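You operate a simulated robot arm through the tools that you are given. There is no shell and no other tool. Be economical: measure what you need, move in short steps, check, and stop when the job is done.

You are at the controls of a simulated two-armed robot. One attempt, no reset.

TASK
Open roller stand S: fold its grey cover cloth in half, then orange stop in, switch on, knob to 1.
Fine: the cloth marked STAND S stays on the green table.

The check looks at the end state, three seconds after you hand in, the way a careful person would. Anything else that was tipped, shoved, dropped, spilled or broken makes it a failure. A push-on lid holds only when it is set on centred and level and pressed home; a screw cap is set on level and turned clockwise until tight. Flat cloth is picked up by pressing the open fingertips on it (5 to 10 N) and closing them slowly along it; thin cloth reads only 2 to 8 mm in the jaws.

THE ROBOT
Two 7-joint arms with three-finger grippers on one trunk, on a base that drives. Base frame: it is fixed to the floor where the robot stands at the start and does not move with it; the origin is under the middle of the robot, x ahead of it, y to its left, z up. Readings come in m, degrees, newtons and seconds.
The left shoulder is at the start at [0.03, 0.124, 0.983], the right one opposite. With the tool pointing down near the work surface each hand reaches from about 0.1 to 0.78 m from the robot's upright axis, wherever it stands, measured 20 degrees to its own side. Places, roughly: grey roller stand knob [0.6, -1, 0.8]; orange stop of the model yard [0.7, -0.4, 0.8]; orange stop of the roller stand [0.7, -0.9, 0.8]; roller stand switch [0.6, -0.9, 0.8]; top of the green table [0.8, -0.3, 0.8]. Payload 2.2 kg a hand.
The TCP of each hand is the grasp point between the finger pads, 0.028 m short of the fingertips. In the tool frame z runs along the fingers and y along their closing line. Largest opening 0.102 m; the body of the gripper starts 0.071 m behind the TCP.
Orientation is that of the tool frame in the base frame, as a unit quaternion [x, y, z, w]. With the fingers straight down and closing along the base's y, the tool's x points along the base's -x, its y along +y and its z along -z.

THE INTERFACE
- The arms move only by the tool nudge_tool. It takes "left_increments", "right_increments" or both (then of equal length, played together; a hand with none holds still); each is a list of rows, each an object (a shift or turn left out is 0, a gripper value left out holds the last) with "gripper": the gripper command, from -1 (fully open) to 1 (shut), values between in proportion; "dp": the shift along the tool's x, y, z in m, a list of three; "delta_rot": the turn, a rotation vector about the tool's x, y, z in degrees, a list of three. In form: [{"gripper": gripper, "dp": [dx, dy, dz], "delta_rot": [wx, wy, wz]}, ...]. A call has 1 to 10 rows; each row shifts and turns the commanded pose from where the row before left it, along the tool's axes as they then stand. Rows are played at 5 a second. More than 0.05 m and 8.6 degrees between two rows, or a gripper value outside its range, and nothing of the call is played. A pose out of reach is approached as far as the arm can. The call stops where the force on the tool passes 90 N (or 10 N more than at its start, if that is more) or the arm is blocked; 0.2 s more then pass. Each finger halts on what it meets, pressing with about 43 N; the grip force reading is that of the motor and also rises with nothing between the fingers. The clock runs only during rows and for 0.2 s after the last one: add rows that do not move to give the fingers time. It gives the time, the measured TCP pose, the force on the tool (base axes), the opening and the grip force at its end, in the units of the frame above (readings bear some noise), with the torque about the TCP (base axes, N m) and any sound that the robot's microphone picked up.
- Cameras (640 x 400 px; columns grow to the right, rows downward): "scene" is now at [0.0419, -0.0078, 1.6902]; the picture's right is [-0.11, -0.99, -0.00], its down [-0.83, 0.09, -0.55] and it looks along [0.55, -0.06, -0.84] (base axes); focal length 258 px, centre (320, 200). "left" rides on the left gripper at [0.072, 0.038, -0.086] in its tool frame; the picture's right is [-0.47, 0.89, 0.00], its down [-0.60, -0.32, -0.73] and it looks along [-0.65, -0.34, 0.68] (tool axes); focal length 256 px, centre (320, 200). "right" rides on the right gripper at [0.069, 0.044, -0.086] in its tool frame; the picture's right is [-0.53, 0.85, 0.00], its down [-0.58, -0.36, -0.73] and it looks along [-0.62, -0.39, 0.68] (tool axes); focal length 256 px, centre (320, 200). There is no depth. A picture from a camera that has moved, and an enlarged one, comes with that camera's place and axes in the base frame and with its lens.
- camera(camera): a new picture of that camera. No time passes.
- lift_body(by): slides the trunk up (or, below 0, down) by that many m; the arms and the scene camera ride with it, the base frame stays. It gives what a move gives, with no picture.
- drive_base(legs): drives the robot by 1 to 6 legs, each [ahead, left, turn to the left] in m, m and degrees, along the robot's own axes; the way and the turn of a leg run together, so that a leg with both is an arc; at most 1.5 m and 180 degrees a leg. The arms and the cameras ride along, it lands a little off, and it stops where it bumps. It gives what a move gives.
- turn_head(pan, tilt): turns the head with the scene camera to pan (to the left, within 143 degrees either way) and tilt (down, from -29 to 69), counted from straight ahead of the robot. It gives what a move gives.
- enlarge(camera, box): a new picture of the part [left, top, right, bottom] of that camera's present view, enlarged. No time passes.
- job_done(): hands the job in; it is judged then, once.

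Work in short steps. Places have to be worked out from the pictures, the camera data and where the tool is seen: move nearer, look again, correct. Check each grasp and each placing, and mend what went wrong. You have 120 turns and 100 pictures in all, those below and enlarged ones among them. Open the grippers and draw the arms clear of the work before you hand the job in, unless the task says otherwise; then end with one line.

The tools are called after "Call:" as name(argument=value, ...) on one line, values as JSON. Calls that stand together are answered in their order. nudge_tool: Moves the arms, as the interface text tells. Its arguments: {"type":"object","properties":{"left_increments":{"type":"array"},"right_increments":{"type":"array"}},"required":[]} The other tools are called the same way: lift_body (by) slides the trunk up or down; drive_base (legs) drives the base; turn_head (pan, tilt) turns the head that bears the scene camera; camera (camera) takes a picture; enlarge (camera, box) takes an enlarged picture of a part of a camera's view; job_done () hands the job in.

At the start:

```text
time: 0.0
left_position: [0.4904, -0.0605, 1.178]
left_tcp_rot: [0.0, 1.0, 0.0, 0.001]
left_contact_force: [-0.1, -0.2, 0.2]
left_ft_torque: [0.0, -0.03, 0.01]
left_finger_gap: 0.1022
left_finger_force: 0.0
right_position: [0.315, -0.3794, 1.1635]
right_tcp_rot: [0.0, 1.0, 0.0, 0.0]
right_contact_force: [-0.9, -0.5, -0.5]
right_ft_torque: [-0.02, 0.03, -0.02]
right_finger_gap: 0.102
right_finger_force: 0.0
trunk travel left (down, up): [-0.225, 0.315]
robot x, y, heading: [-0.0033, 0.0012, 0.4]
head pan, tilt: [-6.2, 56.6]
```

scene: 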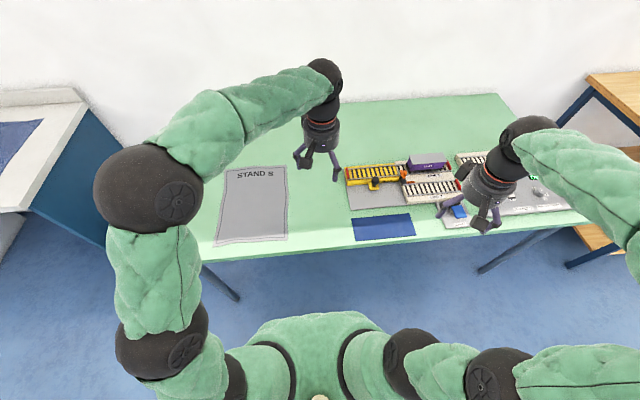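
right: 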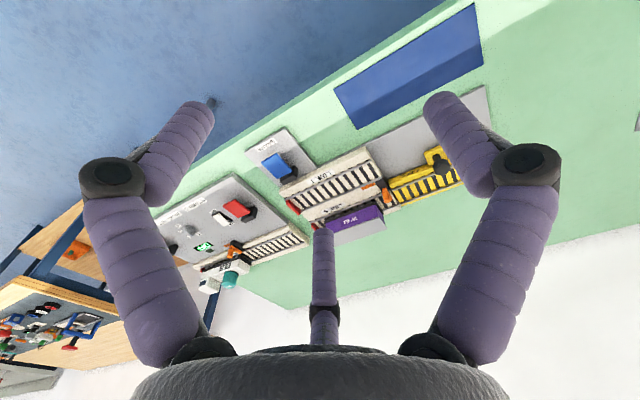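
left: 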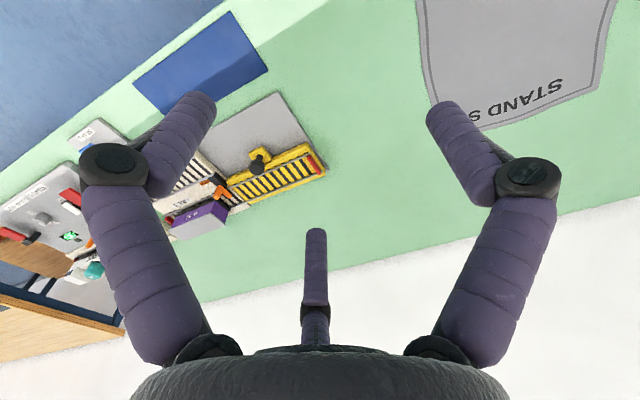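

I start by looking closer at the cloth and the equipment on the green table.

Call:
enlarge(camera="scene", box=[190, 140, 350, 260])

Call:
enlarge(camera="scene", box=[340, 130, 640, 270])

Call:
enlarge(camera="right", box=[130, 80, 400, 300])

```text
3.33 times, centred on (270, 200) of scene
camera zoom: at [0.0419, -0.0078, 1.6902], right [-0.11, -0.99, 0.0], down [-0.83, 0.09, -0.55], along [0.55, -0.06, -0.84], focal length 860 px, centre (487, 200)
```

zoom: 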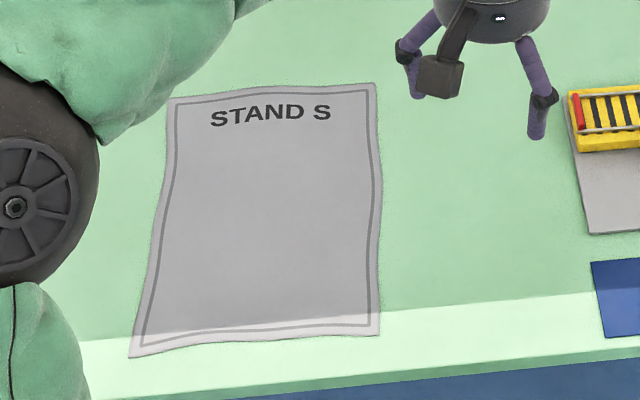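

```text
2.13 times, centred on (490, 200) of scene
camera zoom: at [0.0419, -0.0078, 1.6902], right [-0.11, -0.99, 0.0], down [-0.83, 0.09, -0.55], along [0.55, -0.06, -0.84], focal length 551 px, centre (-43, 200)
```

zoom: 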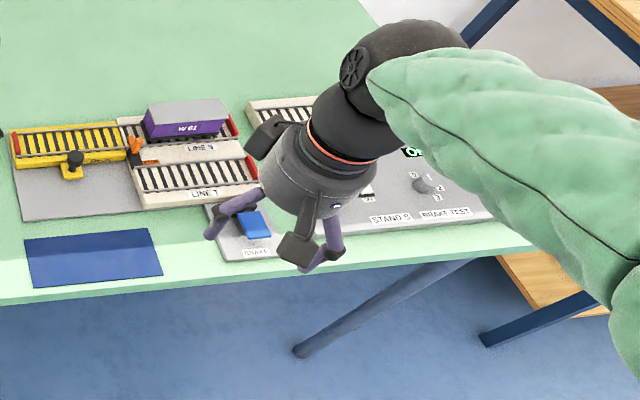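

```text
1.82 times, centred on (265, 190) of right
camera zoom: at [0.2467, -0.337, 1.2495], right [0.53, 0.85, 0.0], down [0.58, -0.36, 0.73], along [0.62, -0.39, -0.68], focal length 465 px, centre (420, 218)
```

zoom: 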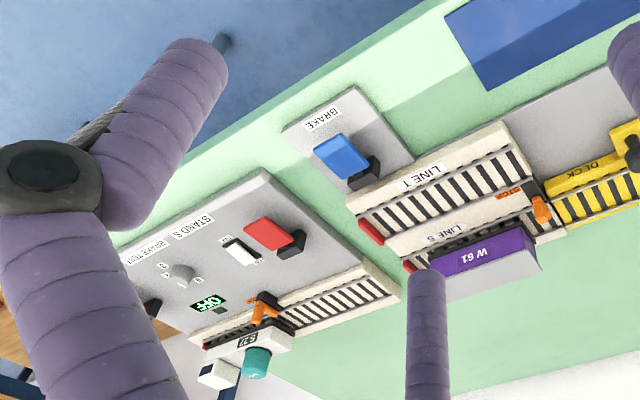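

The cloth spans roughly x 0.46–0.83, y 0.06–0.34; the near edge can be folded to the far edge with two hands. I centre the robot on it and go slightly ahead.

Call:
drive_base(legs=[[0.0, 0.2, 0], [0.08, 0, 0]])

Call:
turn_head(pan=0, tilt=60)

Call:
camera(camera="scene")

Call:
camera(camera="left")

Call:
camera(camera="right")

```text
time: 2.2
left_position: [0.57, 0.1392, 1.1781]
left_tcp_rot: [0.001, 1.0, 0.0, 0.0]
left_contact_force: [0.2, 0.1, -1.2]
left_ft_torque: [0.01, 0.05, 0.0]
left_finger_gap: 0.102
left_finger_force: 0.0
right_position: [0.394, -0.1824, 1.1622]
right_tcp_rot: [0.002, 1.0, 0.0, 0.0]
right_contact_force: [0.6, -0.5, -0.2]
right_ft_torque: [-0.02, 0.04, 0.01]
right_finger_gap: 0.1019
right_finger_force: 0.0
trunk travel left (down, up): [-0.225, 0.315]
robot x, y, heading: [0.0755, 0.1974, -0.3]
head pan, tilt: [-6.2, 56.6]
```

```text
time: 2.9
left_position: [0.5685, 0.1379, 1.1771]
left_tcp_rot: [0.001, 1.0, -0.001, 0.001]
left_contact_force: [0.1, 0.7, -0.2]
left_ft_torque: [0.03, -0.01, 0.0]
left_finger_gap: 0.1021
left_finger_force: 0.0
right_position: [0.3928, -0.1816, 1.1633]
right_tcp_rot: [0.001, 1.0, 0.0, -0.001]
right_contact_force: [0.5, 0.0, -0.4]
right_ft_torque: [-0.01, -0.03, -0.01]
right_finger_gap: 0.102
right_finger_force: 0.1
trunk travel left (down, up): [-0.225, 0.315]
robot x, y, heading: [0.0801, 0.1989, -0.0]
head pan, tilt: [0.0, 60.0]
```

```text
93 pictures are left
camera scene: at [0.1169, 0.1993, 1.6862], right [0.0, -1.0, 0.0], down [-0.87, 0.0, -0.5], along [0.5, 0.0, -0.87], focal length 258 px, centre (320, 200)
```

scene: 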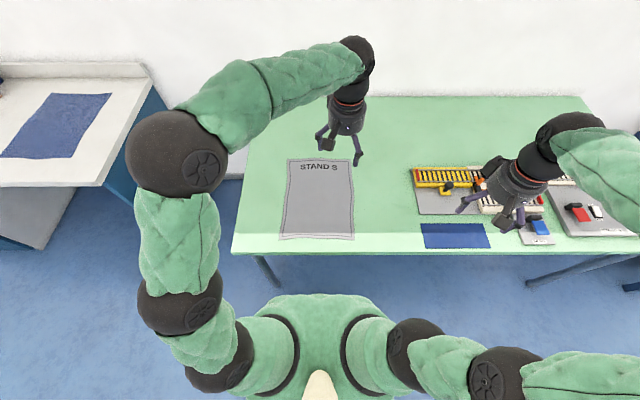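

```text
92 pictures are left
camera left: at [0.4968, 0.1759, 1.265], right [0.47, 0.88, 0.0], down [0.6, -0.32, 0.73], along [0.65, -0.34, -0.68], focal length 256 px, centre (320, 200)
```

left: 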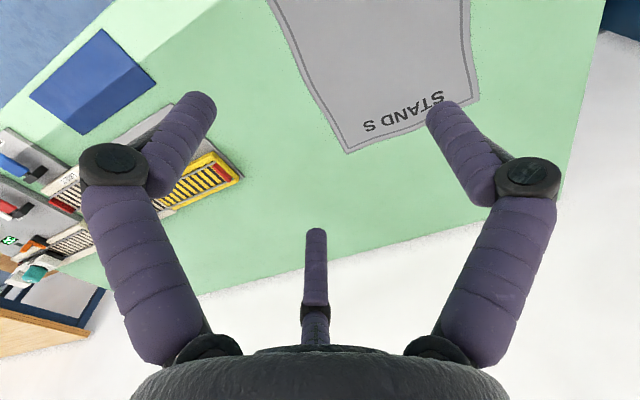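

```text
91 pictures are left
camera right: at [0.3245, -0.1378, 1.2496], right [0.54, 0.84, 0.0], down [0.58, -0.37, 0.73], along [0.62, -0.39, -0.68], focal length 256 px, centre (320, 200)
```

right: 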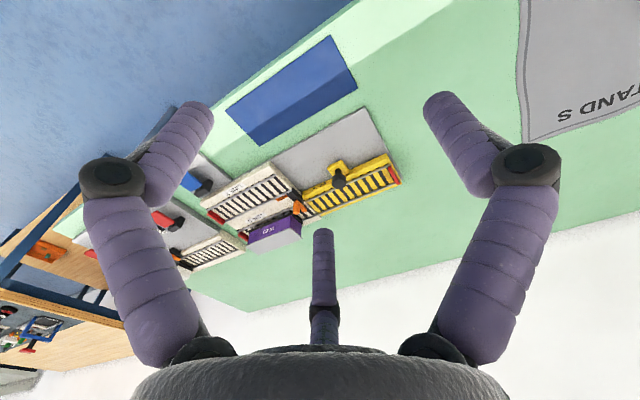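

Zooming on the cloth for corner positions.

Call:
enlarge(camera="scene", box=[256, 150, 384, 260])

```text
3.64 times, centred on (320, 205) of scene
camera zoom: at [0.1169, 0.1993, 1.6862], right [0.0, -1.0, 0.0], down [-0.87, 0.0, -0.5], along [0.5, 0.0, -0.87], focal length 939 px, centre (320, 182)
```

zoom: 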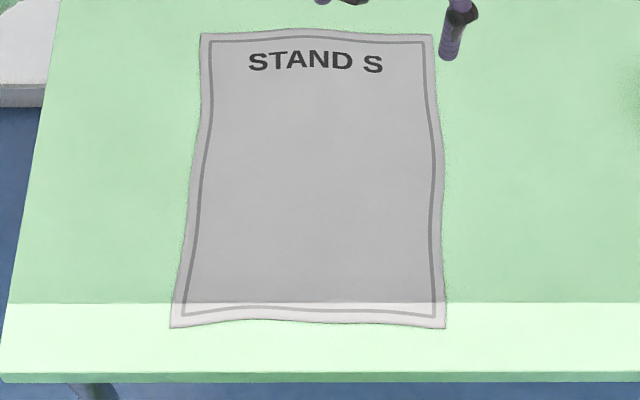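

Both hands go above the near corners (0.485, 0.32) and (0.485, 0.10) with half-open fingers.

Call:
nudge_tool(left_increments=[{"gripper": 0, "dp": [0.0104, 0.0228, 0.0221]}, {"dp": [0.0104, 0.0228, 0.0221]}, {"dp": [0.0104, 0.0228, 0.0221]}, {"dp": [0.0104, 0.0228, 0.0221]}, {"dp": [0.0104, 0.0228, 0.0221]}, {"dp": [0.0104, 0.0228, 0.0221]}, {"dp": [0.0104, 0.0228, 0.0221]}, {"dp": [0.0104, 0.0228, 0.0221]}, {}, {}], right_increments=[{"gripper": 0, "dp": [-0.0115, 0.0352, 0.0204]}, {"dp": [-0.0115, 0.0352, 0.0204]}, {"dp": [-0.0115, 0.0352, 0.0204]}, {"dp": [-0.0115, 0.0352, 0.0204]}, {"dp": [-0.0115, 0.0352, 0.0204]}, {"dp": [-0.0115, 0.0352, 0.0204]}, {"dp": [-0.0115, 0.0352, 0.0204]}, {"dp": [-0.0115, 0.0352, 0.0204]}, {}, {}])

Call:
camera(camera="scene")

Call:
camera(camera="left")

```text
time: 5.1
left_position: [0.4867, 0.3211, 1.0025]
left_tcp_rot: [0.001, 1.0, 0.0, 0.0]
left_contact_force: [-0.1, -0.2, 0.5]
left_ft_torque: [0.0, -0.01, -0.02]
left_finger_gap: 0.0509
left_finger_force: 0.0
right_position: [0.4832, 0.0994, 1.0008]
right_tcp_rot: [0.001, 1.0, 0.0, 0.0]
right_contact_force: [0.0, -0.2, 0.6]
right_ft_torque: [0.01, 0.0, 0.01]
right_finger_gap: 0.0511
right_finger_force: 0.0
trunk travel left (down, up): [-0.225, 0.315]
robot x, y, heading: [0.078, 0.1999, -0.0]
head pan, tilt: [0.0, 60.0]
```

```text
89 pictures are left
camera scene: at [0.1179, 0.2003, 1.6861], right [0.0, -1.0, 0.0], down [-0.87, 0.0, -0.5], along [0.5, 0.0, -0.87], focal length 258 px, centre (320, 200)
```

scene: 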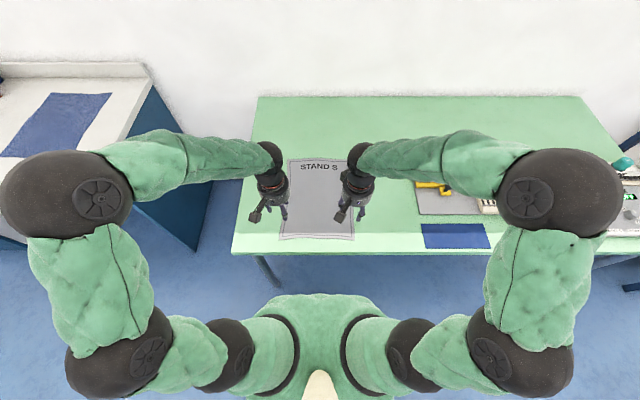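

```text
88 pictures are left
camera left: at [0.4142, 0.3584, 1.0888], right [0.47, 0.88, 0.0], down [0.6, -0.32, 0.73], along [0.65, -0.34, -0.68], focal length 256 px, centre (320, 200)
```

left: 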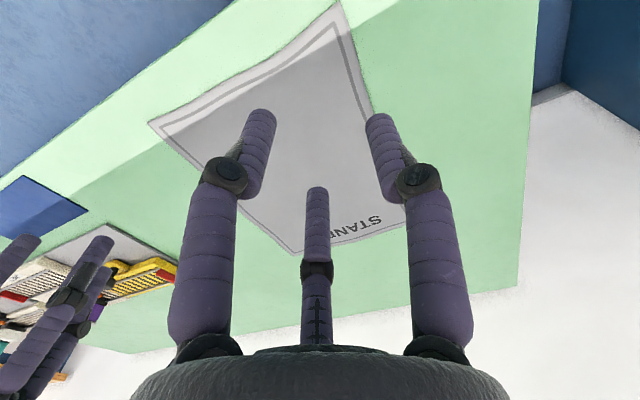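

Shift both hands 1.4 cm inward so both fingers land on the cloth, and descend to about 2 cm above it.

Call:
nudge_tool(left_increments=[{"dp": [0.001, -0.0035, 0.0375]}, {"dp": [0.001, -0.0035, 0.0375]}, {"dp": [0.001, -0.0035, 0.0375]}, {"dp": [0.001, -0.0035, 0.0375]}, {}], right_increments=[{"dp": [0, 0.0035, 0.0375]}, {"dp": [0, 0.0035, 0.0375]}, {"dp": [0, 0.0035, 0.0375]}, {"dp": [0, 0.0035, 0.0375]}, {}])

Call:
camera(camera="left")

Call:
camera(camera="right")

```text
time: 6.3
left_position: [0.4831, 0.3071, 0.8496]
left_tcp_rot: [0.001, 1.0, 0.0, 0.0]
left_contact_force: [-0.4, 0.5, -0.2]
left_ft_torque: [0.02, -0.04, 0.02]
left_finger_gap: 0.0511
left_finger_force: 0.0
right_position: [0.4859, 0.1142, 0.8471]
right_tcp_rot: [0.001, 1.0, 0.0, 0.0]
right_contact_force: [0.0, -0.1, 0.3]
right_ft_torque: [0.02, 0.02, 0.03]
right_finger_gap: 0.0512
right_finger_force: 0.1
trunk travel left (down, up): [-0.225, 0.315]
robot x, y, heading: [0.0773, 0.2026, -0.1]
head pan, tilt: [0.0, 60.0]
```

```text
87 pictures are left
camera left: at [0.4105, 0.3449, 0.9364], right [0.47, 0.88, 0.0], down [0.6, -0.32, 0.73], along [0.65, -0.34, -0.68], focal length 256 px, centre (320, 200)
```

left: 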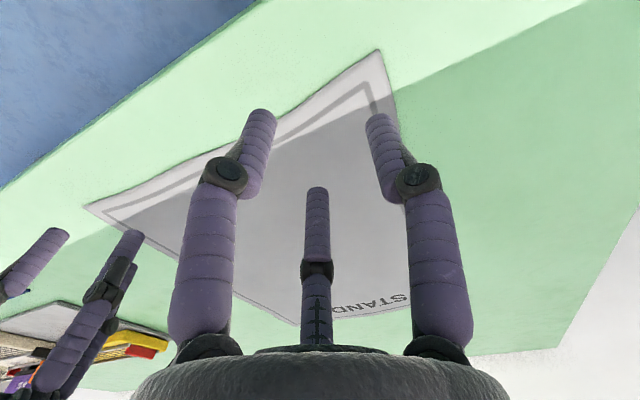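

```text
86 pictures are left
camera right: at [0.4178, 0.158, 0.9346], right [0.54, 0.84, 0.0], down [0.58, -0.37, 0.73], along [0.62, -0.39, -0.68], focal length 256 px, centre (320, 200)
```

right: 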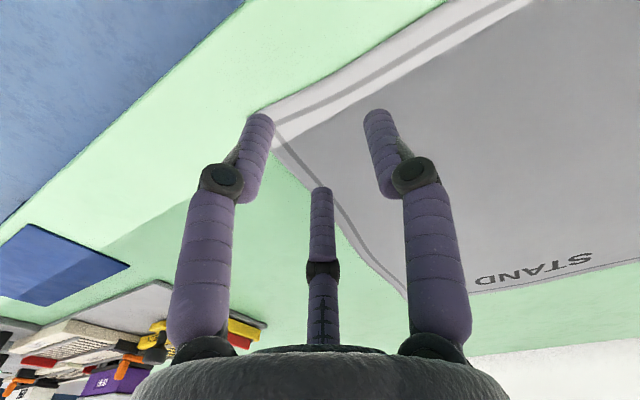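

Now a slow lowering until contact.

Call:
nudge_tool(left_increments=[{"dp": [0, -0.002, 0.005]}, {"dp": [0, -0.002, 0.005]}, {"dp": [0, 0, 0.005]}, {"dp": [0, 0, 0.003]}, {}], right_increments=[{"dp": [0, 0.003, 0.005]}, {"dp": [0, 0.003, 0.005]}, {"dp": [0, 0, 0.005]}, {"dp": [0, 0, 0.001]}, {}])

```text
time: 7.5
left_position: [0.4824, 0.3021, 0.8334]
left_tcp_rot: [0.0, 1.0, 0.0, -0.001]
left_contact_force: [0.6, -0.3, -0.2]
left_ft_torque: [0.01, 0.02, 0.0]
left_finger_gap: 0.051
left_finger_force: 0.0
right_position: [0.4859, 0.1209, 0.8335]
right_tcp_rot: [0.001, 1.0, 0.0, 0.0]
right_contact_force: [0.3, -0.4, -0.4]
right_ft_torque: [-0.02, -0.01, -0.02]
right_finger_gap: 0.051
right_finger_force: 0.2
trunk travel left (down, up): [-0.225, 0.315]
robot x, y, heading: [0.0805, 0.1979, 0.0]
head pan, tilt: [0.0, 60.0]
```

No contact yet; lower in smaller steps.

Call:
nudge_tool(left_increments=[{"dp": [0, 0, 0.003]}, {"dp": [0, 0, 0.003]}, {}], right_increments=[{"dp": [0, 0, 0.003]}, {"dp": [0, 0, 0.003]}, {}])

```text
time: 8.3
left_position: [0.4823, 0.3017, 0.8273]
left_tcp_rot: [0.0, 1.0, 0.0, -0.001]
left_contact_force: [0.7, -0.2, -0.7]
left_ft_torque: [0.04, -0.01, -0.01]
left_finger_gap: 0.051
left_finger_force: 0.1
right_position: [0.4863, 0.1205, 0.8264]
right_tcp_rot: [0.001, 1.0, -0.001, 0.0]
right_contact_force: [0.8, -0.1, -0.2]
right_ft_torque: [0.01, -0.02, 0.03]
right_finger_gap: 0.0509
right_finger_force: 0.1
trunk travel left (down, up): [-0.225, 0.315]
robot x, y, heading: [0.0779, 0.2033, 0.0]
head pan, tilt: [0.0, 60.0]
```

Call:
nudge_tool(left_increments=[{"dp": [0, 0, 0.002]}, {"dp": [0, 0, 0.002]}, {}], right_increments=[{"dp": [0, 0, 0.002]}, {"dp": [0, 0, 0.002]}, {}])

```text
time: 9.1
left_position: [0.4819, 0.3029, 0.8225]
left_tcp_rot: [0.001, 1.0, 0.0, 0.0]
left_contact_force: [0.1, 1.0, 0.5]
left_ft_torque: [0.06, 0.0, 0.01]
left_finger_gap: 0.051
left_finger_force: 0.2
right_position: [0.4856, 0.12, 0.8239]
right_tcp_rot: [0.001, 1.0, 0.0, 0.0]
right_contact_force: [0.0, -0.4, -0.4]
right_ft_torque: [-0.02, -0.01, 0.03]
right_finger_gap: 0.0511
right_finger_force: 0.0
trunk travel left (down, up): [-0.225, 0.315]
robot x, y, heading: [0.0786, 0.1991, -0.0]
head pan, tilt: [0.0, 60.0]
```

Still no contact, so the top is lower than 0.795; continue in 2 mm steps.

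Call:
nudge_tool(left_increments=[{"dp": [0, 0, 0.002]}, {"dp": [0, 0, 0.002]}, {}], right_increments=[{"dp": [0, 0, 0.002]}, {"dp": [0, 0, 0.002]}, {}])

Call:
camera(camera="left")

```text
time: 9.9
left_position: [0.4817, 0.3044, 0.8191]
left_tcp_rot: [0.002, 1.0, 0.0, 0.0]
left_contact_force: [-0.4, -0.3, -0.7]
left_ft_torque: [0.01, 0.01, -0.03]
left_finger_gap: 0.0509
left_finger_force: 0.0
right_position: [0.4862, 0.1201, 0.8203]
right_tcp_rot: [0.001, 1.0, 0.0, 0.0]
right_contact_force: [0.7, 0.6, -0.5]
right_ft_torque: [0.02, -0.01, 0.01]
right_finger_gap: 0.0509
right_finger_force: 0.1
trunk travel left (down, up): [-0.225, 0.315]
robot x, y, heading: [0.0795, 0.2036, -0.4]
head pan, tilt: [0.0, 60.0]
```

```text
85 pictures are left
camera left: at [0.4103, 0.3407, 0.9054], right [0.47, 0.88, 0.0], down [0.6, -0.32, 0.73], along [0.65, -0.34, -0.68], focal length 256 px, centre (320, 200)
```

left: 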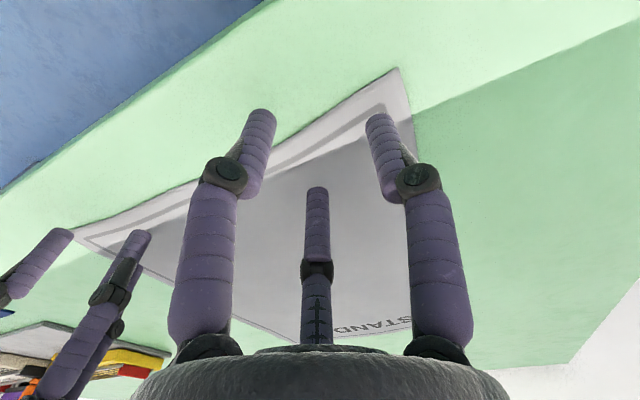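

Camera geometry says it's close; continue.

Call:
nudge_tool(left_increments=[{"dp": [0, 0, 0.002]}, {"dp": [0, 0, 0.002]}, {"dp": [0, 0, 0.002]}, {}], right_increments=[{"dp": [0, 0, 0.002]}, {"dp": [0, 0, 0.002]}, {"dp": [0, 0, 0.002]}, {}])

```text
time: 10.9
left_position: [0.4821, 0.304, 0.813]
left_tcp_rot: [0.001, 1.0, -0.001, -0.001]
left_contact_force: [1.1, 0.0, 0.4]
left_ft_torque: [-0.01, -0.03, 0.02]
left_finger_gap: 0.0512
left_finger_force: 0.0
right_position: [0.487, 0.1197, 0.8132]
right_tcp_rot: [0.001, 1.0, 0.0, 0.0]
right_contact_force: [-0.1, -0.2, -0.5]
right_ft_torque: [0.03, -0.02, -0.03]
right_finger_gap: 0.051
right_finger_force: 0.1
trunk travel left (down, up): [-0.225, 0.315]
robot x, y, heading: [0.0779, 0.1983, -0.1]
head pan, tilt: [0.0, 60.0]
```

Call:
nudge_tool(left_increments=[{"dp": [0, 0, 0.002]}, {"dp": [0, 0, 0.002]}, {"dp": [0, 0, 0.002]}, {}], right_increments=[{"dp": [0, 0, 0.002]}, {"dp": [0, 0, 0.002]}, {"dp": [0, 0, 0.002]}, {}])

Call:
camera(camera="right")

```text
time: 11.9
left_position: [0.4832, 0.3031, 0.809]
left_tcp_rot: [0.001, 1.0, 0.0, 0.001]
left_contact_force: [0.6, 0.2, 5.3]
left_ft_torque: [0.15, 0.0, -0.01]
left_finger_gap: 0.0513
left_finger_force: 0.6
right_position: [0.4859, 0.1199, 0.8085]
right_tcp_rot: [0.001, 1.0, 0.0, 0.0]
right_contact_force: [-0.2, 0.8, 4.0]
right_ft_torque: [0.16, -0.02, -0.02]
right_finger_gap: 0.0511
right_finger_force: 0.8
trunk travel left (down, up): [-0.225, 0.315]
robot x, y, heading: [0.0788, 0.1979, 0.1]
head pan, tilt: [0.0, 60.0]
```

```text
84 pictures are left
camera right: at [0.4176, 0.1635, 0.8948], right [0.54, 0.84, 0.0], down [0.58, -0.37, 0.73], along [0.62, -0.39, -0.68], focal length 256 px, centre (320, 200)
```

right: 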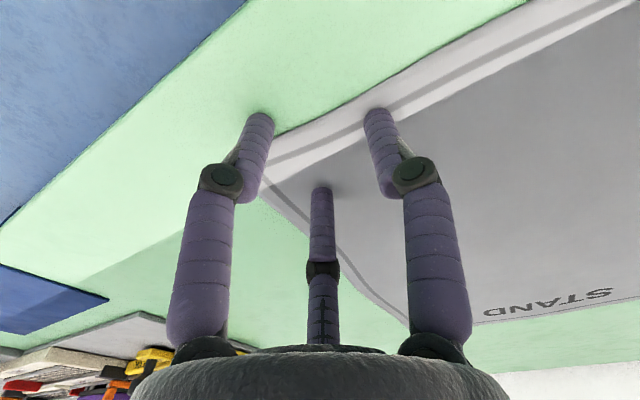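

Contact: table top is near z 0.780. Press slightly more and see the forces before closing.

Call:
nudge_tool(left_increments=[{"dp": [0, 0, 0.0005]}, {}, {}], right_increments=[{"dp": [0, 0, 0.001]}, {}, {}])

```text
time: 12.7
left_position: [0.4819, 0.3033, 0.8082]
left_tcp_rot: [0.001, 1.0, 0.0, 0.0]
left_contact_force: [1.4, -1.2, 11.6]
left_ft_torque: [0.37, -0.07, -0.06]
left_finger_gap: 0.0493
left_finger_force: 0.1
right_position: [0.4861, 0.1211, 0.8082]
right_tcp_rot: [0.0, 1.0, 0.001, 0.002]
right_contact_force: [2.4, -1.4, 10.2]
right_ft_torque: [0.26, -0.07, -0.03]
right_finger_gap: 0.0494
right_finger_force: 0.0
trunk travel left (down, up): [-0.225, 0.315]
robot x, y, heading: [0.0786, 0.2004, -0.2]
head pan, tilt: [0.0, 60.0]
```

About 10–11 N; back off 0.5 mm and close slowly.

Call:
nudge_tool(left_increments=[{"gripper": 0.1, "dp": [0, 0, -0.0005]}, {"gripper": 0.2}, {"gripper": 0.3}, {"gripper": 0.4}, {"gripper": 0.5}, {"gripper": 0.6}, {"gripper": 0.7}, {"gripper": 0.8}, {"gripper": 0.9}, {"gripper": 1}], right_increments=[{"gripper": 0.1, "dp": [0, 0, -0.0005]}, {"gripper": 0.2}, {"gripper": 0.3}, {"gripper": 0.4}, {"gripper": 0.5}, {"gripper": 0.6}, {"gripper": 0.7}, {"gripper": 0.8}, {"gripper": 0.9}, {"gripper": 1}])

Call:
camera(camera="left")

Call:
camera(camera="right")

```text
time: 14.9
left_position: [0.4814, 0.3045, 0.8073]
left_tcp_rot: [0.002, 1.0, 0.001, -0.001]
left_contact_force: [-0.9, -0.5, 3.5]
left_ft_torque: [0.03, 0.0, 0.01]
left_finger_gap: 0.002
left_finger_force: 31.6
right_position: [0.4858, 0.1206, 0.8068]
right_tcp_rot: [0.001, 1.0, 0.0, 0.0]
right_contact_force: [-1.6, 0.4, 9.0]
right_ft_torque: [0.08, -0.01, 0.0]
right_finger_gap: 0.0086
right_finger_force: 36.3
trunk travel left (down, up): [-0.225, 0.315]
robot x, y, heading: [0.0774, 0.2003, 0.1]
head pan, tilt: [0.0, 60.0]
```

```text
83 pictures are left
camera left: at [0.4095, 0.3412, 0.8939], right [0.47, 0.88, 0.0], down [0.6, -0.32, 0.73], along [0.65, -0.34, -0.68], focal length 256 px, centre (320, 200)
```

left: 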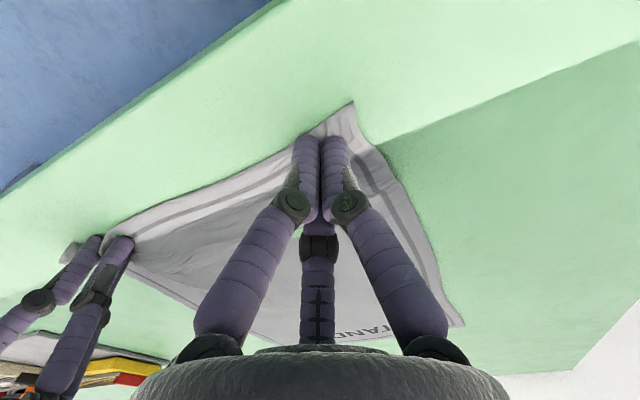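

```text
82 pictures are left
camera right: at [0.417, 0.1645, 0.8943], right [0.54, 0.84, 0.0], down [0.58, -0.37, 0.73], along [0.62, -0.39, -0.68], focal length 256 px, centre (320, 200)
```

right: 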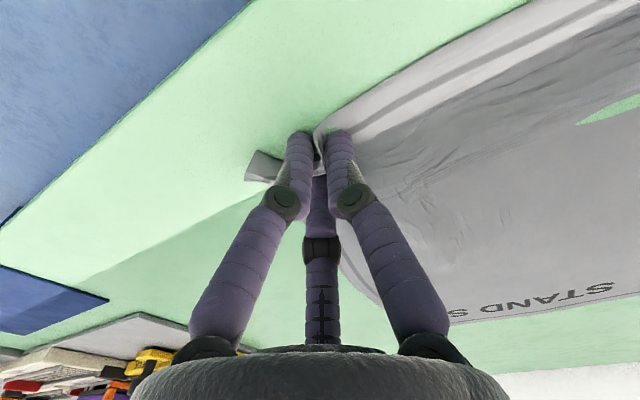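

Both have pinched cloth (2 mm, 8.6 mm). Lift 5 cm and verify.

Call:
nudge_tool(left_increments=[{"dp": [-0.002, 0, -0.01]}, {"dp": [-0.002, 0, -0.01]}, {"dp": [-0.002, 0, -0.01]}, {"dp": [-0.002, 0, -0.01]}, {"dp": [-0.002, 0, -0.01]}, {}], right_increments=[{"dp": [-0.002, 0, -0.01]}, {"dp": [-0.002, 0, -0.01]}, {"dp": [-0.002, 0, -0.01]}, {"dp": [-0.002, 0, -0.01]}, {"dp": [-0.002, 0, -0.01]}, {}])

Call:
camera(camera="left")

Call:
camera(camera="right")

Call:
camera(camera="scene")

```text
time: 16.3
left_position: [0.4925, 0.3036, 0.8573]
left_tcp_rot: [0.002, 1.0, 0.001, 0.0]
left_contact_force: [0.2, 1.5, 0.0]
left_ft_torque: [-0.01, -0.02, 0.02]
left_finger_gap: 0.0022
left_finger_force: 31.3
right_position: [0.4956, 0.1201, 0.8584]
right_tcp_rot: [0.001, 1.0, 0.001, 0.0]
right_contact_force: [-0.5, -0.4, -0.5]
right_ft_torque: [0.0, 0.0, -0.04]
right_finger_gap: 0.0082
right_finger_force: 35.9
trunk travel left (down, up): [-0.225, 0.315]
robot x, y, heading: [0.0793, 0.1979, -0.1]
head pan, tilt: [0.0, 60.0]
```

```text
81 pictures are left
camera left: at [0.4206, 0.3412, 0.9439], right [0.47, 0.88, 0.0], down [0.6, -0.32, 0.73], along [0.65, -0.34, -0.68], focal length 256 px, centre (320, 200)
```

left: 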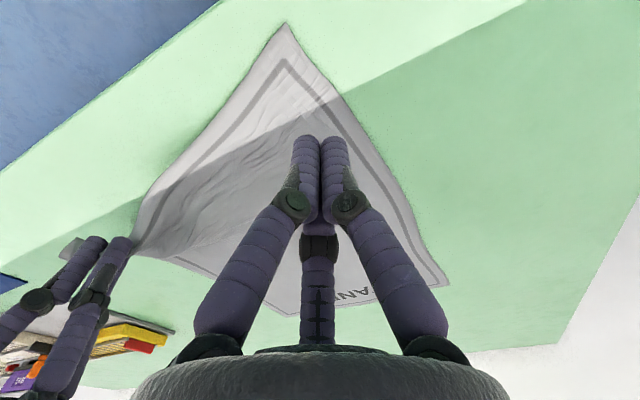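

```text
80 pictures are left
camera right: at [0.4275, 0.1636, 0.9442], right [0.54, 0.84, 0.0], down [0.58, -0.37, 0.73], along [0.62, -0.39, -0.68], focal length 256 px, centre (320, 200)
```

right: 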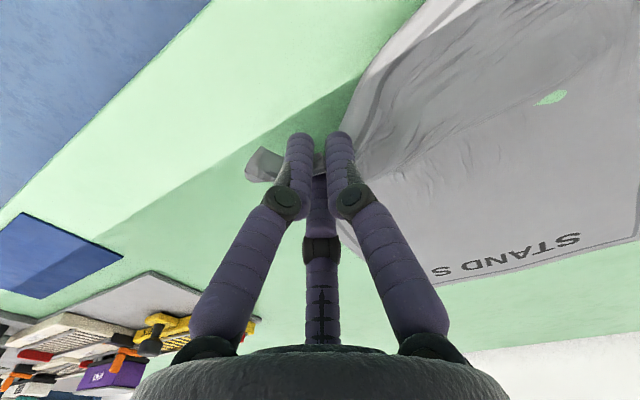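

```text
79 pictures are left
camera scene: at [0.1177, 0.1996, 1.6861], right [0.0, -1.0, 0.0], down [-0.87, 0.0, -0.5], along [0.5, 0.0, -0.87], focal length 258 px, centre (320, 200)
```

scene: 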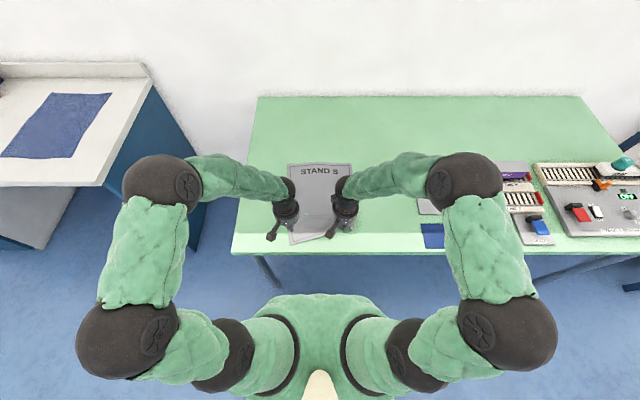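

Left hand slipped (gap 2 mm, cloth not in it); right holds. I lower the right again and open the left, then look.

Call:
nudge_tool(left_increments=[{"gripper": 0.1}, {"dp": [0, 0, -0.02]}, {"dp": [0, 0, -0.02]}, {}], right_increments=[{"dp": [0.002, 0, 0.015]}, {"dp": [0.004, -0.003, 0.015]}, {"dp": [0.006, -0.005, 0.014]}, {"dp": [0.004, -0.005, 0.0]}])

Call:
camera(camera="left")

```text
time: 17.3
left_position: [0.4918, 0.3042, 0.8981]
left_tcp_rot: [0.001, 1.0, -0.001, 0.0]
left_contact_force: [-0.8, 0.4, -0.7]
left_ft_torque: [0.01, 0.0, -0.02]
left_finger_gap: 0.0457
left_finger_force: 0.1
right_position: [0.4817, 0.1072, 0.8131]
right_tcp_rot: [0.0, 1.0, 0.0, 0.0]
right_contact_force: [0.1, -0.2, 0.8]
right_ft_torque: [0.05, -0.01, 0.04]
right_finger_gap: 0.0079
right_finger_force: 36.0
trunk travel left (down, up): [-0.225, 0.315]
robot x, y, heading: [0.0784, 0.1963, -0.2]
head pan, tilt: [0.0, 60.0]
```

```text
78 pictures are left
camera left: at [0.4197, 0.341, 0.985], right [0.47, 0.88, 0.0], down [0.6, -0.32, 0.73], along [0.65, -0.34, -0.68], focal length 256 px, centre (320, 200)
```

left: 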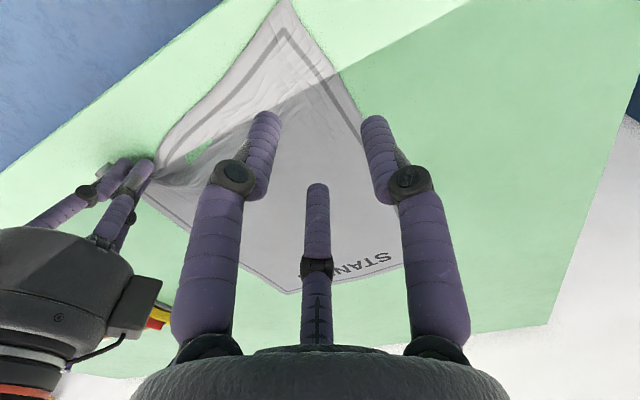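

Cloth's left near corner is now at about (0.44, 0.307). Re-aim left hand at (0.475, 0.278), just above the table.

Call:
nudge_tool(left_increments=[{"dp": [0.006, -0.009, 0.028]}, {"dp": [0.006, -0.009, 0.028]}, {"dp": [0.005, -0.008, 0.02]}, {"dp": [0, 0, 0.005]}, {}])

Call:
camera(camera="left")

```text
time: 18.5
left_position: [0.4739, 0.277, 0.8165]
left_tcp_rot: [0.001, 1.0, 0.001, 0.0]
left_contact_force: [-0.1, 0.0, 0.6]
left_ft_torque: [-0.02, -0.02, -0.01]
left_finger_gap: 0.0459
left_finger_force: 0.1
right_position: [0.4807, 0.1061, 0.8136]
right_tcp_rot: [0.001, 1.0, 0.0, 0.0]
right_contact_force: [1.1, -0.7, 1.1]
right_ft_torque: [-0.01, 0.04, 0.02]
right_finger_gap: 0.008
right_finger_force: 36.1
trunk travel left (down, up): [-0.225, 0.315]
robot x, y, heading: [0.0781, 0.1993, -0.2]
head pan, tilt: [0.0, 60.0]
```

```text
77 pictures are left
camera left: at [0.402, 0.3149, 0.903], right [0.47, 0.88, 0.0], down [0.6, -0.32, 0.73], along [0.65, -0.34, -0.68], focal length 256 px, centre (320, 200)
```

left: 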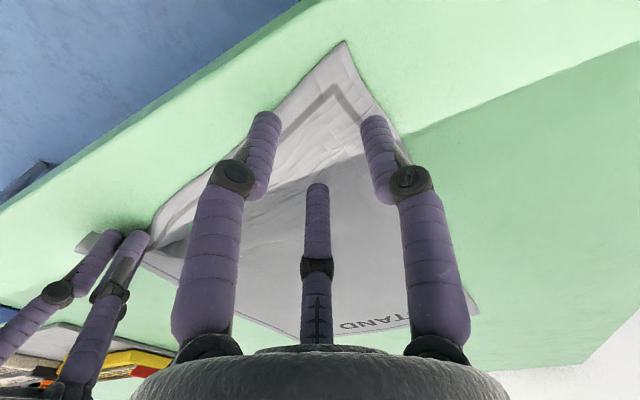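

Shift slightly inward and forward, then press.

Call:
nudge_tool(left_increments=[{"dp": [-0.006, -0.008, 0.002]}, {"dp": [0, 0, 0.002]}, {"dp": [0, 0, 0.002]}, {"dp": [0, 0, 0.002]}, {"dp": [0, 0, 0.001]}, {}])

```text
time: 19.9
left_position: [0.4805, 0.2692, 0.8088]
left_tcp_rot: [0.001, 1.0, -0.001, 0.002]
left_contact_force: [-1.5, 0.6, 19.4]
left_ft_torque: [0.12, 0.26, -0.01]
left_finger_gap: 0.0462
left_finger_force: 0.0
right_position: [0.4797, 0.108, 0.8136]
right_tcp_rot: [0.001, 1.0, 0.0, 0.0]
right_contact_force: [0.3, -0.7, 0.0]
right_ft_torque: [0.02, 0.02, 0.01]
right_finger_gap: 0.0082
right_finger_force: 35.9
trunk travel left (down, up): [-0.225, 0.315]
robot x, y, heading: [0.0784, 0.2005, -0.2]
head pan, tilt: [0.0, 60.0]
```

Too hard (19 N); back off 1 mm.

Call:
nudge_tool(left_increments=[{"dp": [0, 0, -0.001]}, {}])

```text
time: 20.5
left_position: [0.4818, 0.2687, 0.8079]
left_tcp_rot: [0.0, 1.0, -0.001, 0.0]
left_contact_force: [1.9, 0.4, 17.9]
left_ft_torque: [-0.05, -0.03, 0.03]
left_finger_gap: 0.045
left_finger_force: 0.1
right_position: [0.4796, 0.1073, 0.8134]
right_tcp_rot: [0.001, 1.0, 0.0, 0.0]
right_contact_force: [0.0, 0.3, 0.2]
right_ft_torque: [-0.02, -0.04, -0.02]
right_finger_gap: 0.008
right_finger_force: 36.0
trunk travel left (down, up): [-0.225, 0.315]
robot x, y, heading: [0.0781, 0.1974, 0.1]
head pan, tilt: [0.0, 60.0]
```

Call:
nudge_tool(left_increments=[{"dp": [0, 0, -0.001]}, {}])

```text
time: 21.1
left_position: [0.4798, 0.2691, 0.8082]
left_tcp_rot: [0.002, 1.0, 0.0, -0.001]
left_contact_force: [0.0, 0.9, 12.8]
left_ft_torque: [-0.07, -0.07, 0.04]
left_finger_gap: 0.0465
left_finger_force: 0.0
right_position: [0.4819, 0.1071, 0.8137]
right_tcp_rot: [0.001, 1.0, 0.0, 0.001]
right_contact_force: [0.1, 0.9, 0.6]
right_ft_torque: [0.03, 0.02, 0.01]
right_finger_gap: 0.0081
right_finger_force: 35.9
trunk travel left (down, up): [-0.225, 0.315]
robot x, y, heading: [0.0766, 0.1956, 0.1]
head pan, tilt: [0.0, 60.0]
```

Close slowly in two calls, easing 0.5 mm.

Call:
nudge_tool(left_increments=[{"gripper": 0.15, "dp": [0, 0, -0.0005]}, {"gripper": 0.2}, {"gripper": 0.26}, {"gripper": 0.32}, {"gripper": 0.38}, {"gripper": 0.44}, {"gripper": 0.5}])

```text
time: 22.7
left_position: [0.4795, 0.268, 0.8105]
left_tcp_rot: [0.001, 1.0, 0.0, 0.0]
left_contact_force: [-0.1, -1.5, 5.2]
left_ft_torque: [0.03, 0.07, 0.02]
left_finger_gap: 0.0244
left_finger_force: 0.0
right_position: [0.4805, 0.1065, 0.8131]
right_tcp_rot: [0.001, 1.0, 0.0, -0.001]
right_contact_force: [0.0, 0.1, 0.7]
right_ft_torque: [0.01, 0.02, 0.0]
right_finger_gap: 0.0085
right_finger_force: 35.8
trunk travel left (down, up): [-0.225, 0.315]
robot x, y, heading: [0.08, 0.201, 0.1]
head pan, tilt: [0.0, 60.0]
```

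Force 5 N; press 0.5 mm more while closing the rest.

Call:
nudge_tool(left_increments=[{"gripper": 0.56, "dp": [0, 0, 0.0005]}, {"gripper": 0.62, "dp": [0, 0, 0.0003]}, {"gripper": 0.68}, {"gripper": 0.74, "dp": [0, 0, 0.0003]}, {"gripper": 0.8}, {"gripper": 0.86}, {"gripper": 0.92}, {"gripper": 1.0}, {}])

Call:
camera(camera="left")

```text
time: 24.7
left_position: [0.4805, 0.2694, 0.8085]
left_tcp_rot: [0.002, 1.0, 0.0, -0.001]
left_contact_force: [-0.3, -0.1, -0.8]
left_ft_torque: [0.04, 0.0, -0.02]
left_finger_gap: 0.0036
left_finger_force: 32.9
right_position: [0.4807, 0.1068, 0.814]
right_tcp_rot: [0.0, 1.0, -0.001, -0.001]
right_contact_force: [0.6, 0.9, 0.3]
right_ft_torque: [0.0, -0.04, -0.02]
right_finger_gap: 0.0078
right_finger_force: 36.1
trunk travel left (down, up): [-0.225, 0.315]
robot x, y, heading: [0.0777, 0.1988, -0.2]
head pan, tilt: [0.0, 60.0]
```

```text
76 pictures are left
camera left: at [0.409, 0.3068, 0.8951], right [0.47, 0.88, 0.0], down [0.6, -0.32, 0.73], along [0.65, -0.34, -0.68], focal length 256 px, centre (320, 200)
```

left: 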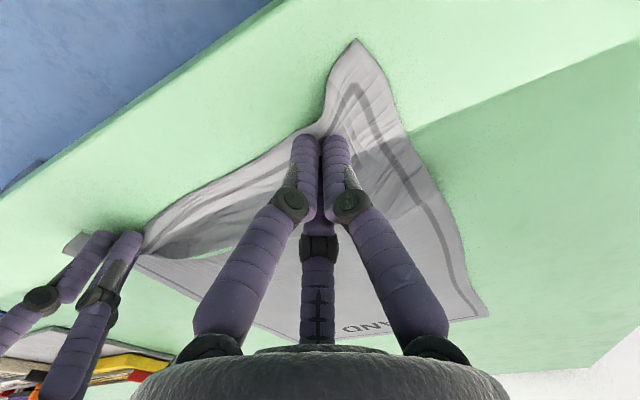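

Gap 3.6 mm with visible pinch. Lift both 3 cm and check.

Call:
nudge_tool(left_increments=[{"dp": [-0.002, 0, -0.01]}, {"dp": [-0.002, 0, -0.01]}, {"dp": [-0.002, 0, -0.01]}, {}], right_increments=[{"dp": [-0.002, 0, -0.01]}, {"dp": [-0.002, 0, -0.01]}, {"dp": [-0.002, 0, -0.01]}, {}])

Call:
camera(camera="left")

```text
time: 25.7
left_position: [0.4858, 0.2694, 0.8387]
left_tcp_rot: [0.001, 1.0, 0.0, 0.0]
left_contact_force: [-0.7, -0.7, -0.4]
left_ft_torque: [0.03, 0.04, -0.01]
left_finger_gap: 0.0036
left_finger_force: 32.5
right_position: [0.4864, 0.1065, 0.8435]
right_tcp_rot: [0.001, 1.0, 0.001, 0.0]
right_contact_force: [0.4, 1.4, 0.1]
right_ft_torque: [0.0, 0.01, -0.02]
right_finger_gap: 0.0081
right_finger_force: 36.3
trunk travel left (down, up): [-0.225, 0.315]
robot x, y, heading: [0.0786, 0.2019, -0.2]
head pan, tilt: [0.0, 60.0]
```

```text
75 pictures are left
camera left: at [0.4146, 0.3061, 0.9257], right [0.47, 0.88, 0.0], down [0.6, -0.32, 0.73], along [0.65, -0.34, -0.68], focal length 256 px, centre (320, 200)
```

left: 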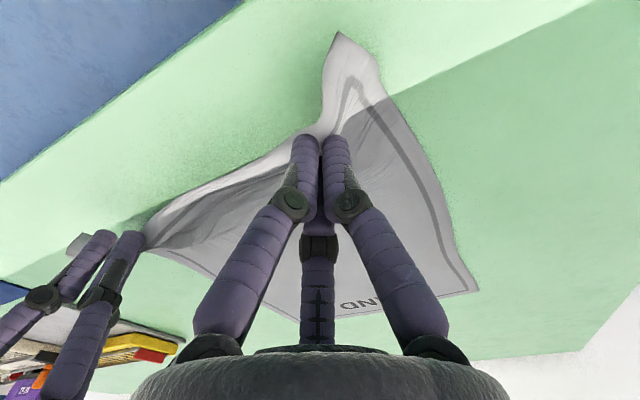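

Both corners are held. Now the first half of the fold arc: forward to x≈0.65 and up to z≈0.97, spreading the hands slightly.

Call:
nudge_tool(left_increments=[{"dp": [-0.015, 0.005, -0.03]}, {"dp": [-0.022, 0.006, -0.028]}, {"dp": [-0.028, 0.006, -0.025]}, {"dp": [-0.032, 0.006, -0.02]}, {"dp": [-0.035, 0.006, -0.015]}, {"dp": [-0.035, 0.004, -0.005]}, {}], right_increments=[{"dp": [-0.015, 0, -0.03]}, {"dp": [-0.022, 0, -0.028]}, {"dp": [-0.028, 0, -0.025]}, {"dp": [-0.032, 0, -0.02]}, {"dp": [-0.035, 0, -0.015]}, {"dp": [-0.035, 0, -0.005]}, {}])

Call:
camera(camera="scene")

Call:
camera(camera="left")

Call:
camera(camera="right")

```text
time: 27.3
left_position: [0.6518, 0.2964, 0.9639]
left_tcp_rot: [0.001, 1.0, -0.003, 0.0]
left_contact_force: [3.1, -49.5, 1.3]
left_ft_torque: [-1.31, -0.09, 0.3]
left_finger_gap: 0.0033
left_finger_force: 32.4
right_position: [0.6516, 0.1121, 0.9668]
right_tcp_rot: [0.0, 1.0, 0.004, 0.001]
right_contact_force: [-4.7, 48.2, -1.3]
right_ft_torque: [1.28, 0.08, 0.28]
right_finger_gap: 0.0089
right_finger_force: 36.2
trunk travel left (down, up): [-0.225, 0.315]
robot x, y, heading: [0.0764, 0.2004, -0.3]
head pan, tilt: [0.0, 60.0]
```

```text
74 pictures are left
camera scene: at [0.1156, 0.1995, 1.6862], right [0.0, -1.0, 0.0], down [-0.87, 0.0, -0.5], along [0.5, 0.0, -0.87], focal length 258 px, centre (320, 200)
```

scene: 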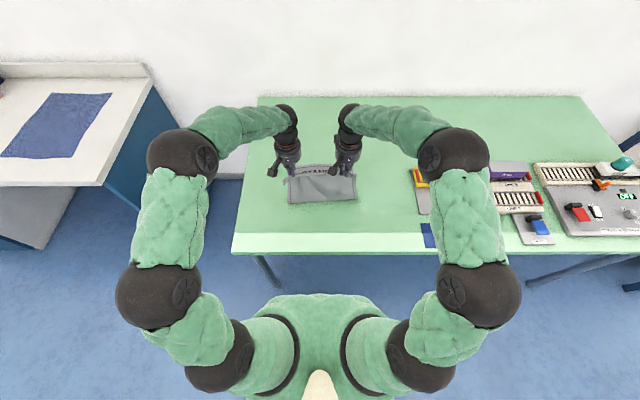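

```text
73 pictures are left
camera left: at [0.5802, 0.3352, 1.0507], right [0.47, 0.88, -0.01], down [0.6, -0.31, 0.73], along [0.65, -0.35, -0.68], focal length 256 px, centre (320, 200)
```

left: 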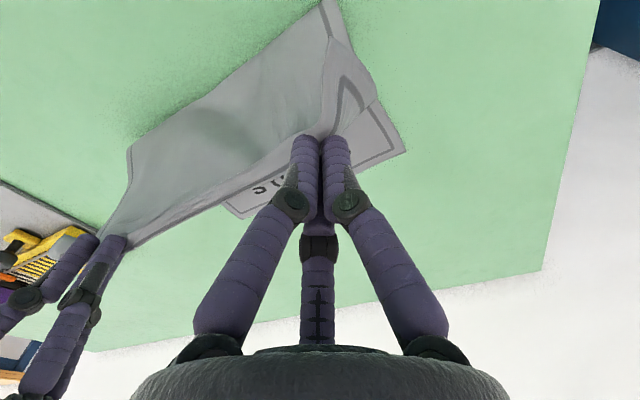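

```text
72 pictures are left
camera right: at [0.5829, 0.1545, 1.0535], right [0.54, 0.84, 0.01], down [0.58, -0.37, 0.73], along [0.62, -0.39, -0.68], focal length 256 px, centre (320, 200)
```

right: 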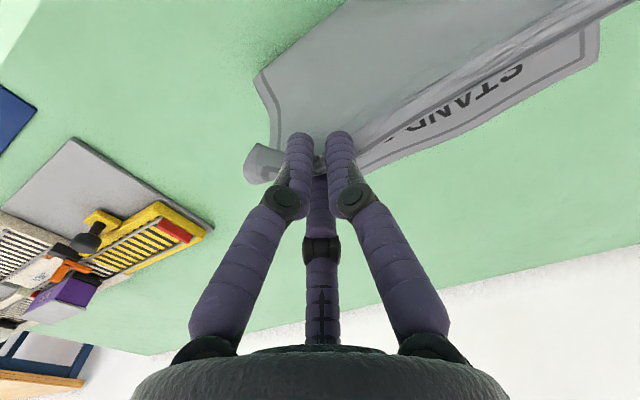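

The fabric between the hands is taut (49 N), so I bring them 1.2 cm closer while completing the arc to the far edge (x≈0.82): left to x 0.78, right to 0.81.

Call:
nudge_tool(left_increments=[{"dp": [-0.01, -0.008, 0.0]}, {"dp": [-0.02, 0, 0.008]}, {"dp": [-0.022, 0, 0.016]}, {"dp": [-0.022, 0, 0.024]}, {"dp": [-0.02, 0, 0.028]}, {"dp": [-0.018, 0, 0.03]}], right_increments=[{"dp": [-0.012, 0.004, 0.0]}, {"dp": [-0.025, 0, 0.008]}, {"dp": [-0.028, 0, 0.016]}, {"dp": [-0.027, 0, 0.024]}, {"dp": [-0.026, 0, 0.028]}, {"dp": [-0.022, 0, 0.03]}])

Call:
camera(camera="left")

Call:
camera(camera="right")

Call:
camera(camera="scene")

```text
time: 28.7
left_position: [0.7681, 0.2948, 0.8563]
left_tcp_rot: [0.001, 1.0, -0.002, 0.0]
left_contact_force: [7.4, -32.5, 0.4]
left_ft_torque: [-0.87, -0.16, 0.24]
left_finger_gap: 0.0032
left_finger_force: 32.1
right_position: [0.7939, 0.1149, 0.8566]
right_tcp_rot: [0.0, 1.0, 0.001, -0.003]
right_contact_force: [-7.9, 32.1, -0.3]
right_ft_torque: [0.85, 0.27, 0.2]
right_finger_gap: 0.0081
right_finger_force: 36.1
trunk travel left (down, up): [-0.225, 0.315]
robot x, y, heading: [0.0779, 0.2011, -0.2]
head pan, tilt: [0.0, 60.0]
```

```text
71 pictures are left
camera left: at [0.6961, 0.3313, 0.942], right [0.47, 0.88, 0.0], down [0.6, -0.32, 0.73], along [0.65, -0.34, -0.68], focal length 256 px, centre (320, 200)
```

left: 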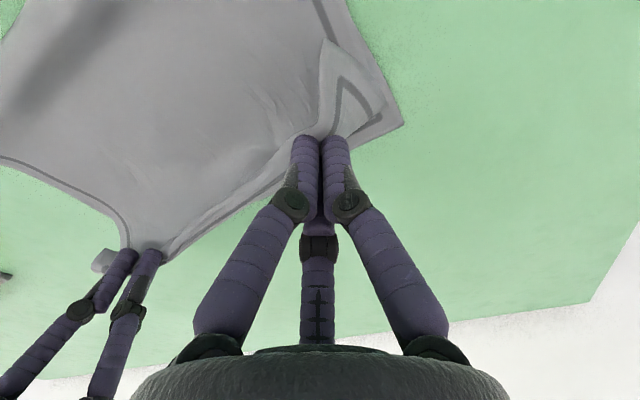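

```text
70 pictures are left
camera right: at [0.7257, 0.1582, 0.9433], right [0.53, 0.85, 0.0], down [0.58, -0.37, 0.73], along [0.61, -0.39, -0.69], focal length 256 px, centre (320, 200)
```

right: 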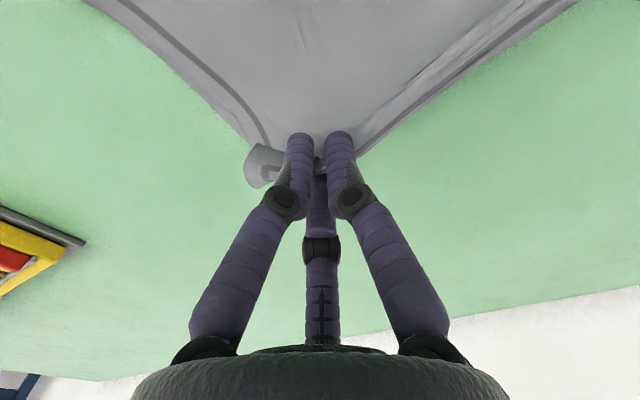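

```text
69 pictures are left
camera scene: at [0.1203, 0.1998, 1.686], right [0.0, -1.0, 0.0], down [-0.87, 0.0, -0.5], along [0.5, 0.0, -0.87], focal length 258 px, centre (320, 200)
```

scene: 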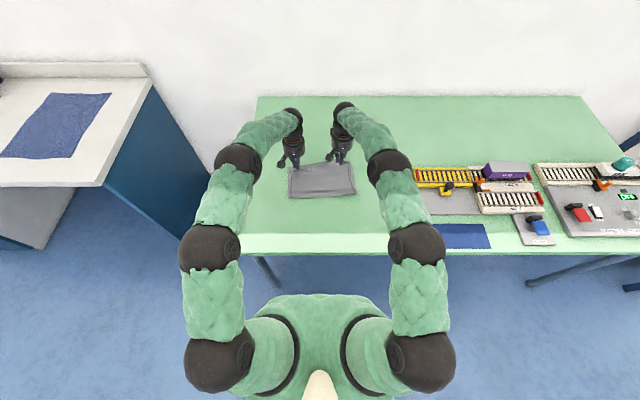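

Lower both to just above the cloth at left x≈0.785, right x≈0.812, relaxing the sideways pull.

Call:
nudge_tool(left_increments=[{"dp": [-0.006, -0.002, 0.014]}, {"dp": [-0.006, -0.002, 0.014]}, {"dp": [-0.003, 0, 0.01]}, {}], right_increments=[{"dp": [-0.008, 0.002, 0.014]}, {"dp": [-0.006, 0.002, 0.014]}, {"dp": [-0.003, 0, 0.01]}, {}])

Call:
camera(camera="left")

Call:
camera(camera="right")

```text
time: 29.7
left_position: [0.7807, 0.2883, 0.8171]
left_tcp_rot: [0.001, 1.0, 0.0, 0.0]
left_contact_force: [4.8, -18.1, 0.3]
left_ft_torque: [-0.49, -0.15, 0.17]
left_finger_gap: 0.0033
left_finger_force: 32.6
right_position: [0.8091, 0.1145, 0.8226]
right_tcp_rot: [0.001, 1.0, -0.001, 0.001]
right_contact_force: [-4.0, 20.1, 0.3]
right_ft_torque: [0.48, 0.13, 0.17]
right_finger_gap: 0.008
right_finger_force: 35.9
trunk travel left (down, up): [-0.225, 0.315]
robot x, y, heading: [0.0789, 0.205, -0.1]
head pan, tilt: [0.0, 60.0]
```

```text
68 pictures are left
camera left: at [0.7093, 0.3266, 0.9043], right [0.47, 0.88, 0.0], down [0.6, -0.32, 0.73], along [0.65, -0.34, -0.68], focal length 256 px, centre (320, 200)
```

left: 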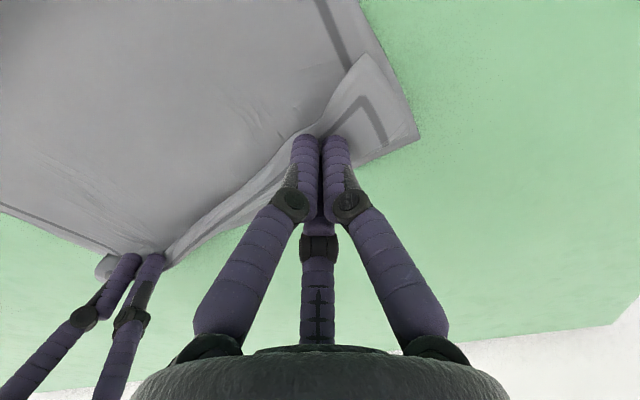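

```text
67 pictures are left
camera right: at [0.7408, 0.1584, 0.9088], right [0.54, 0.84, 0.0], down [0.58, -0.37, 0.73], along [0.62, -0.39, -0.68], focal length 256 px, centre (320, 200)
```

right: 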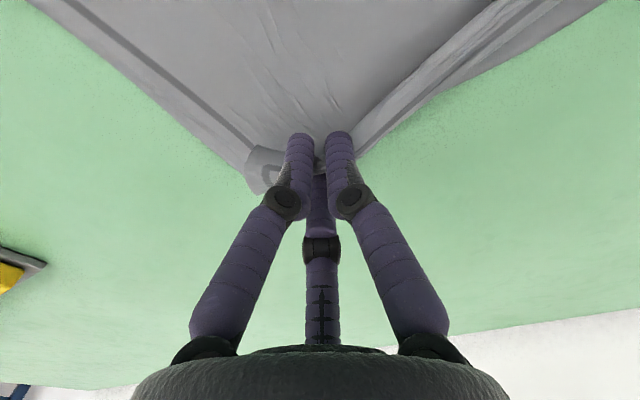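

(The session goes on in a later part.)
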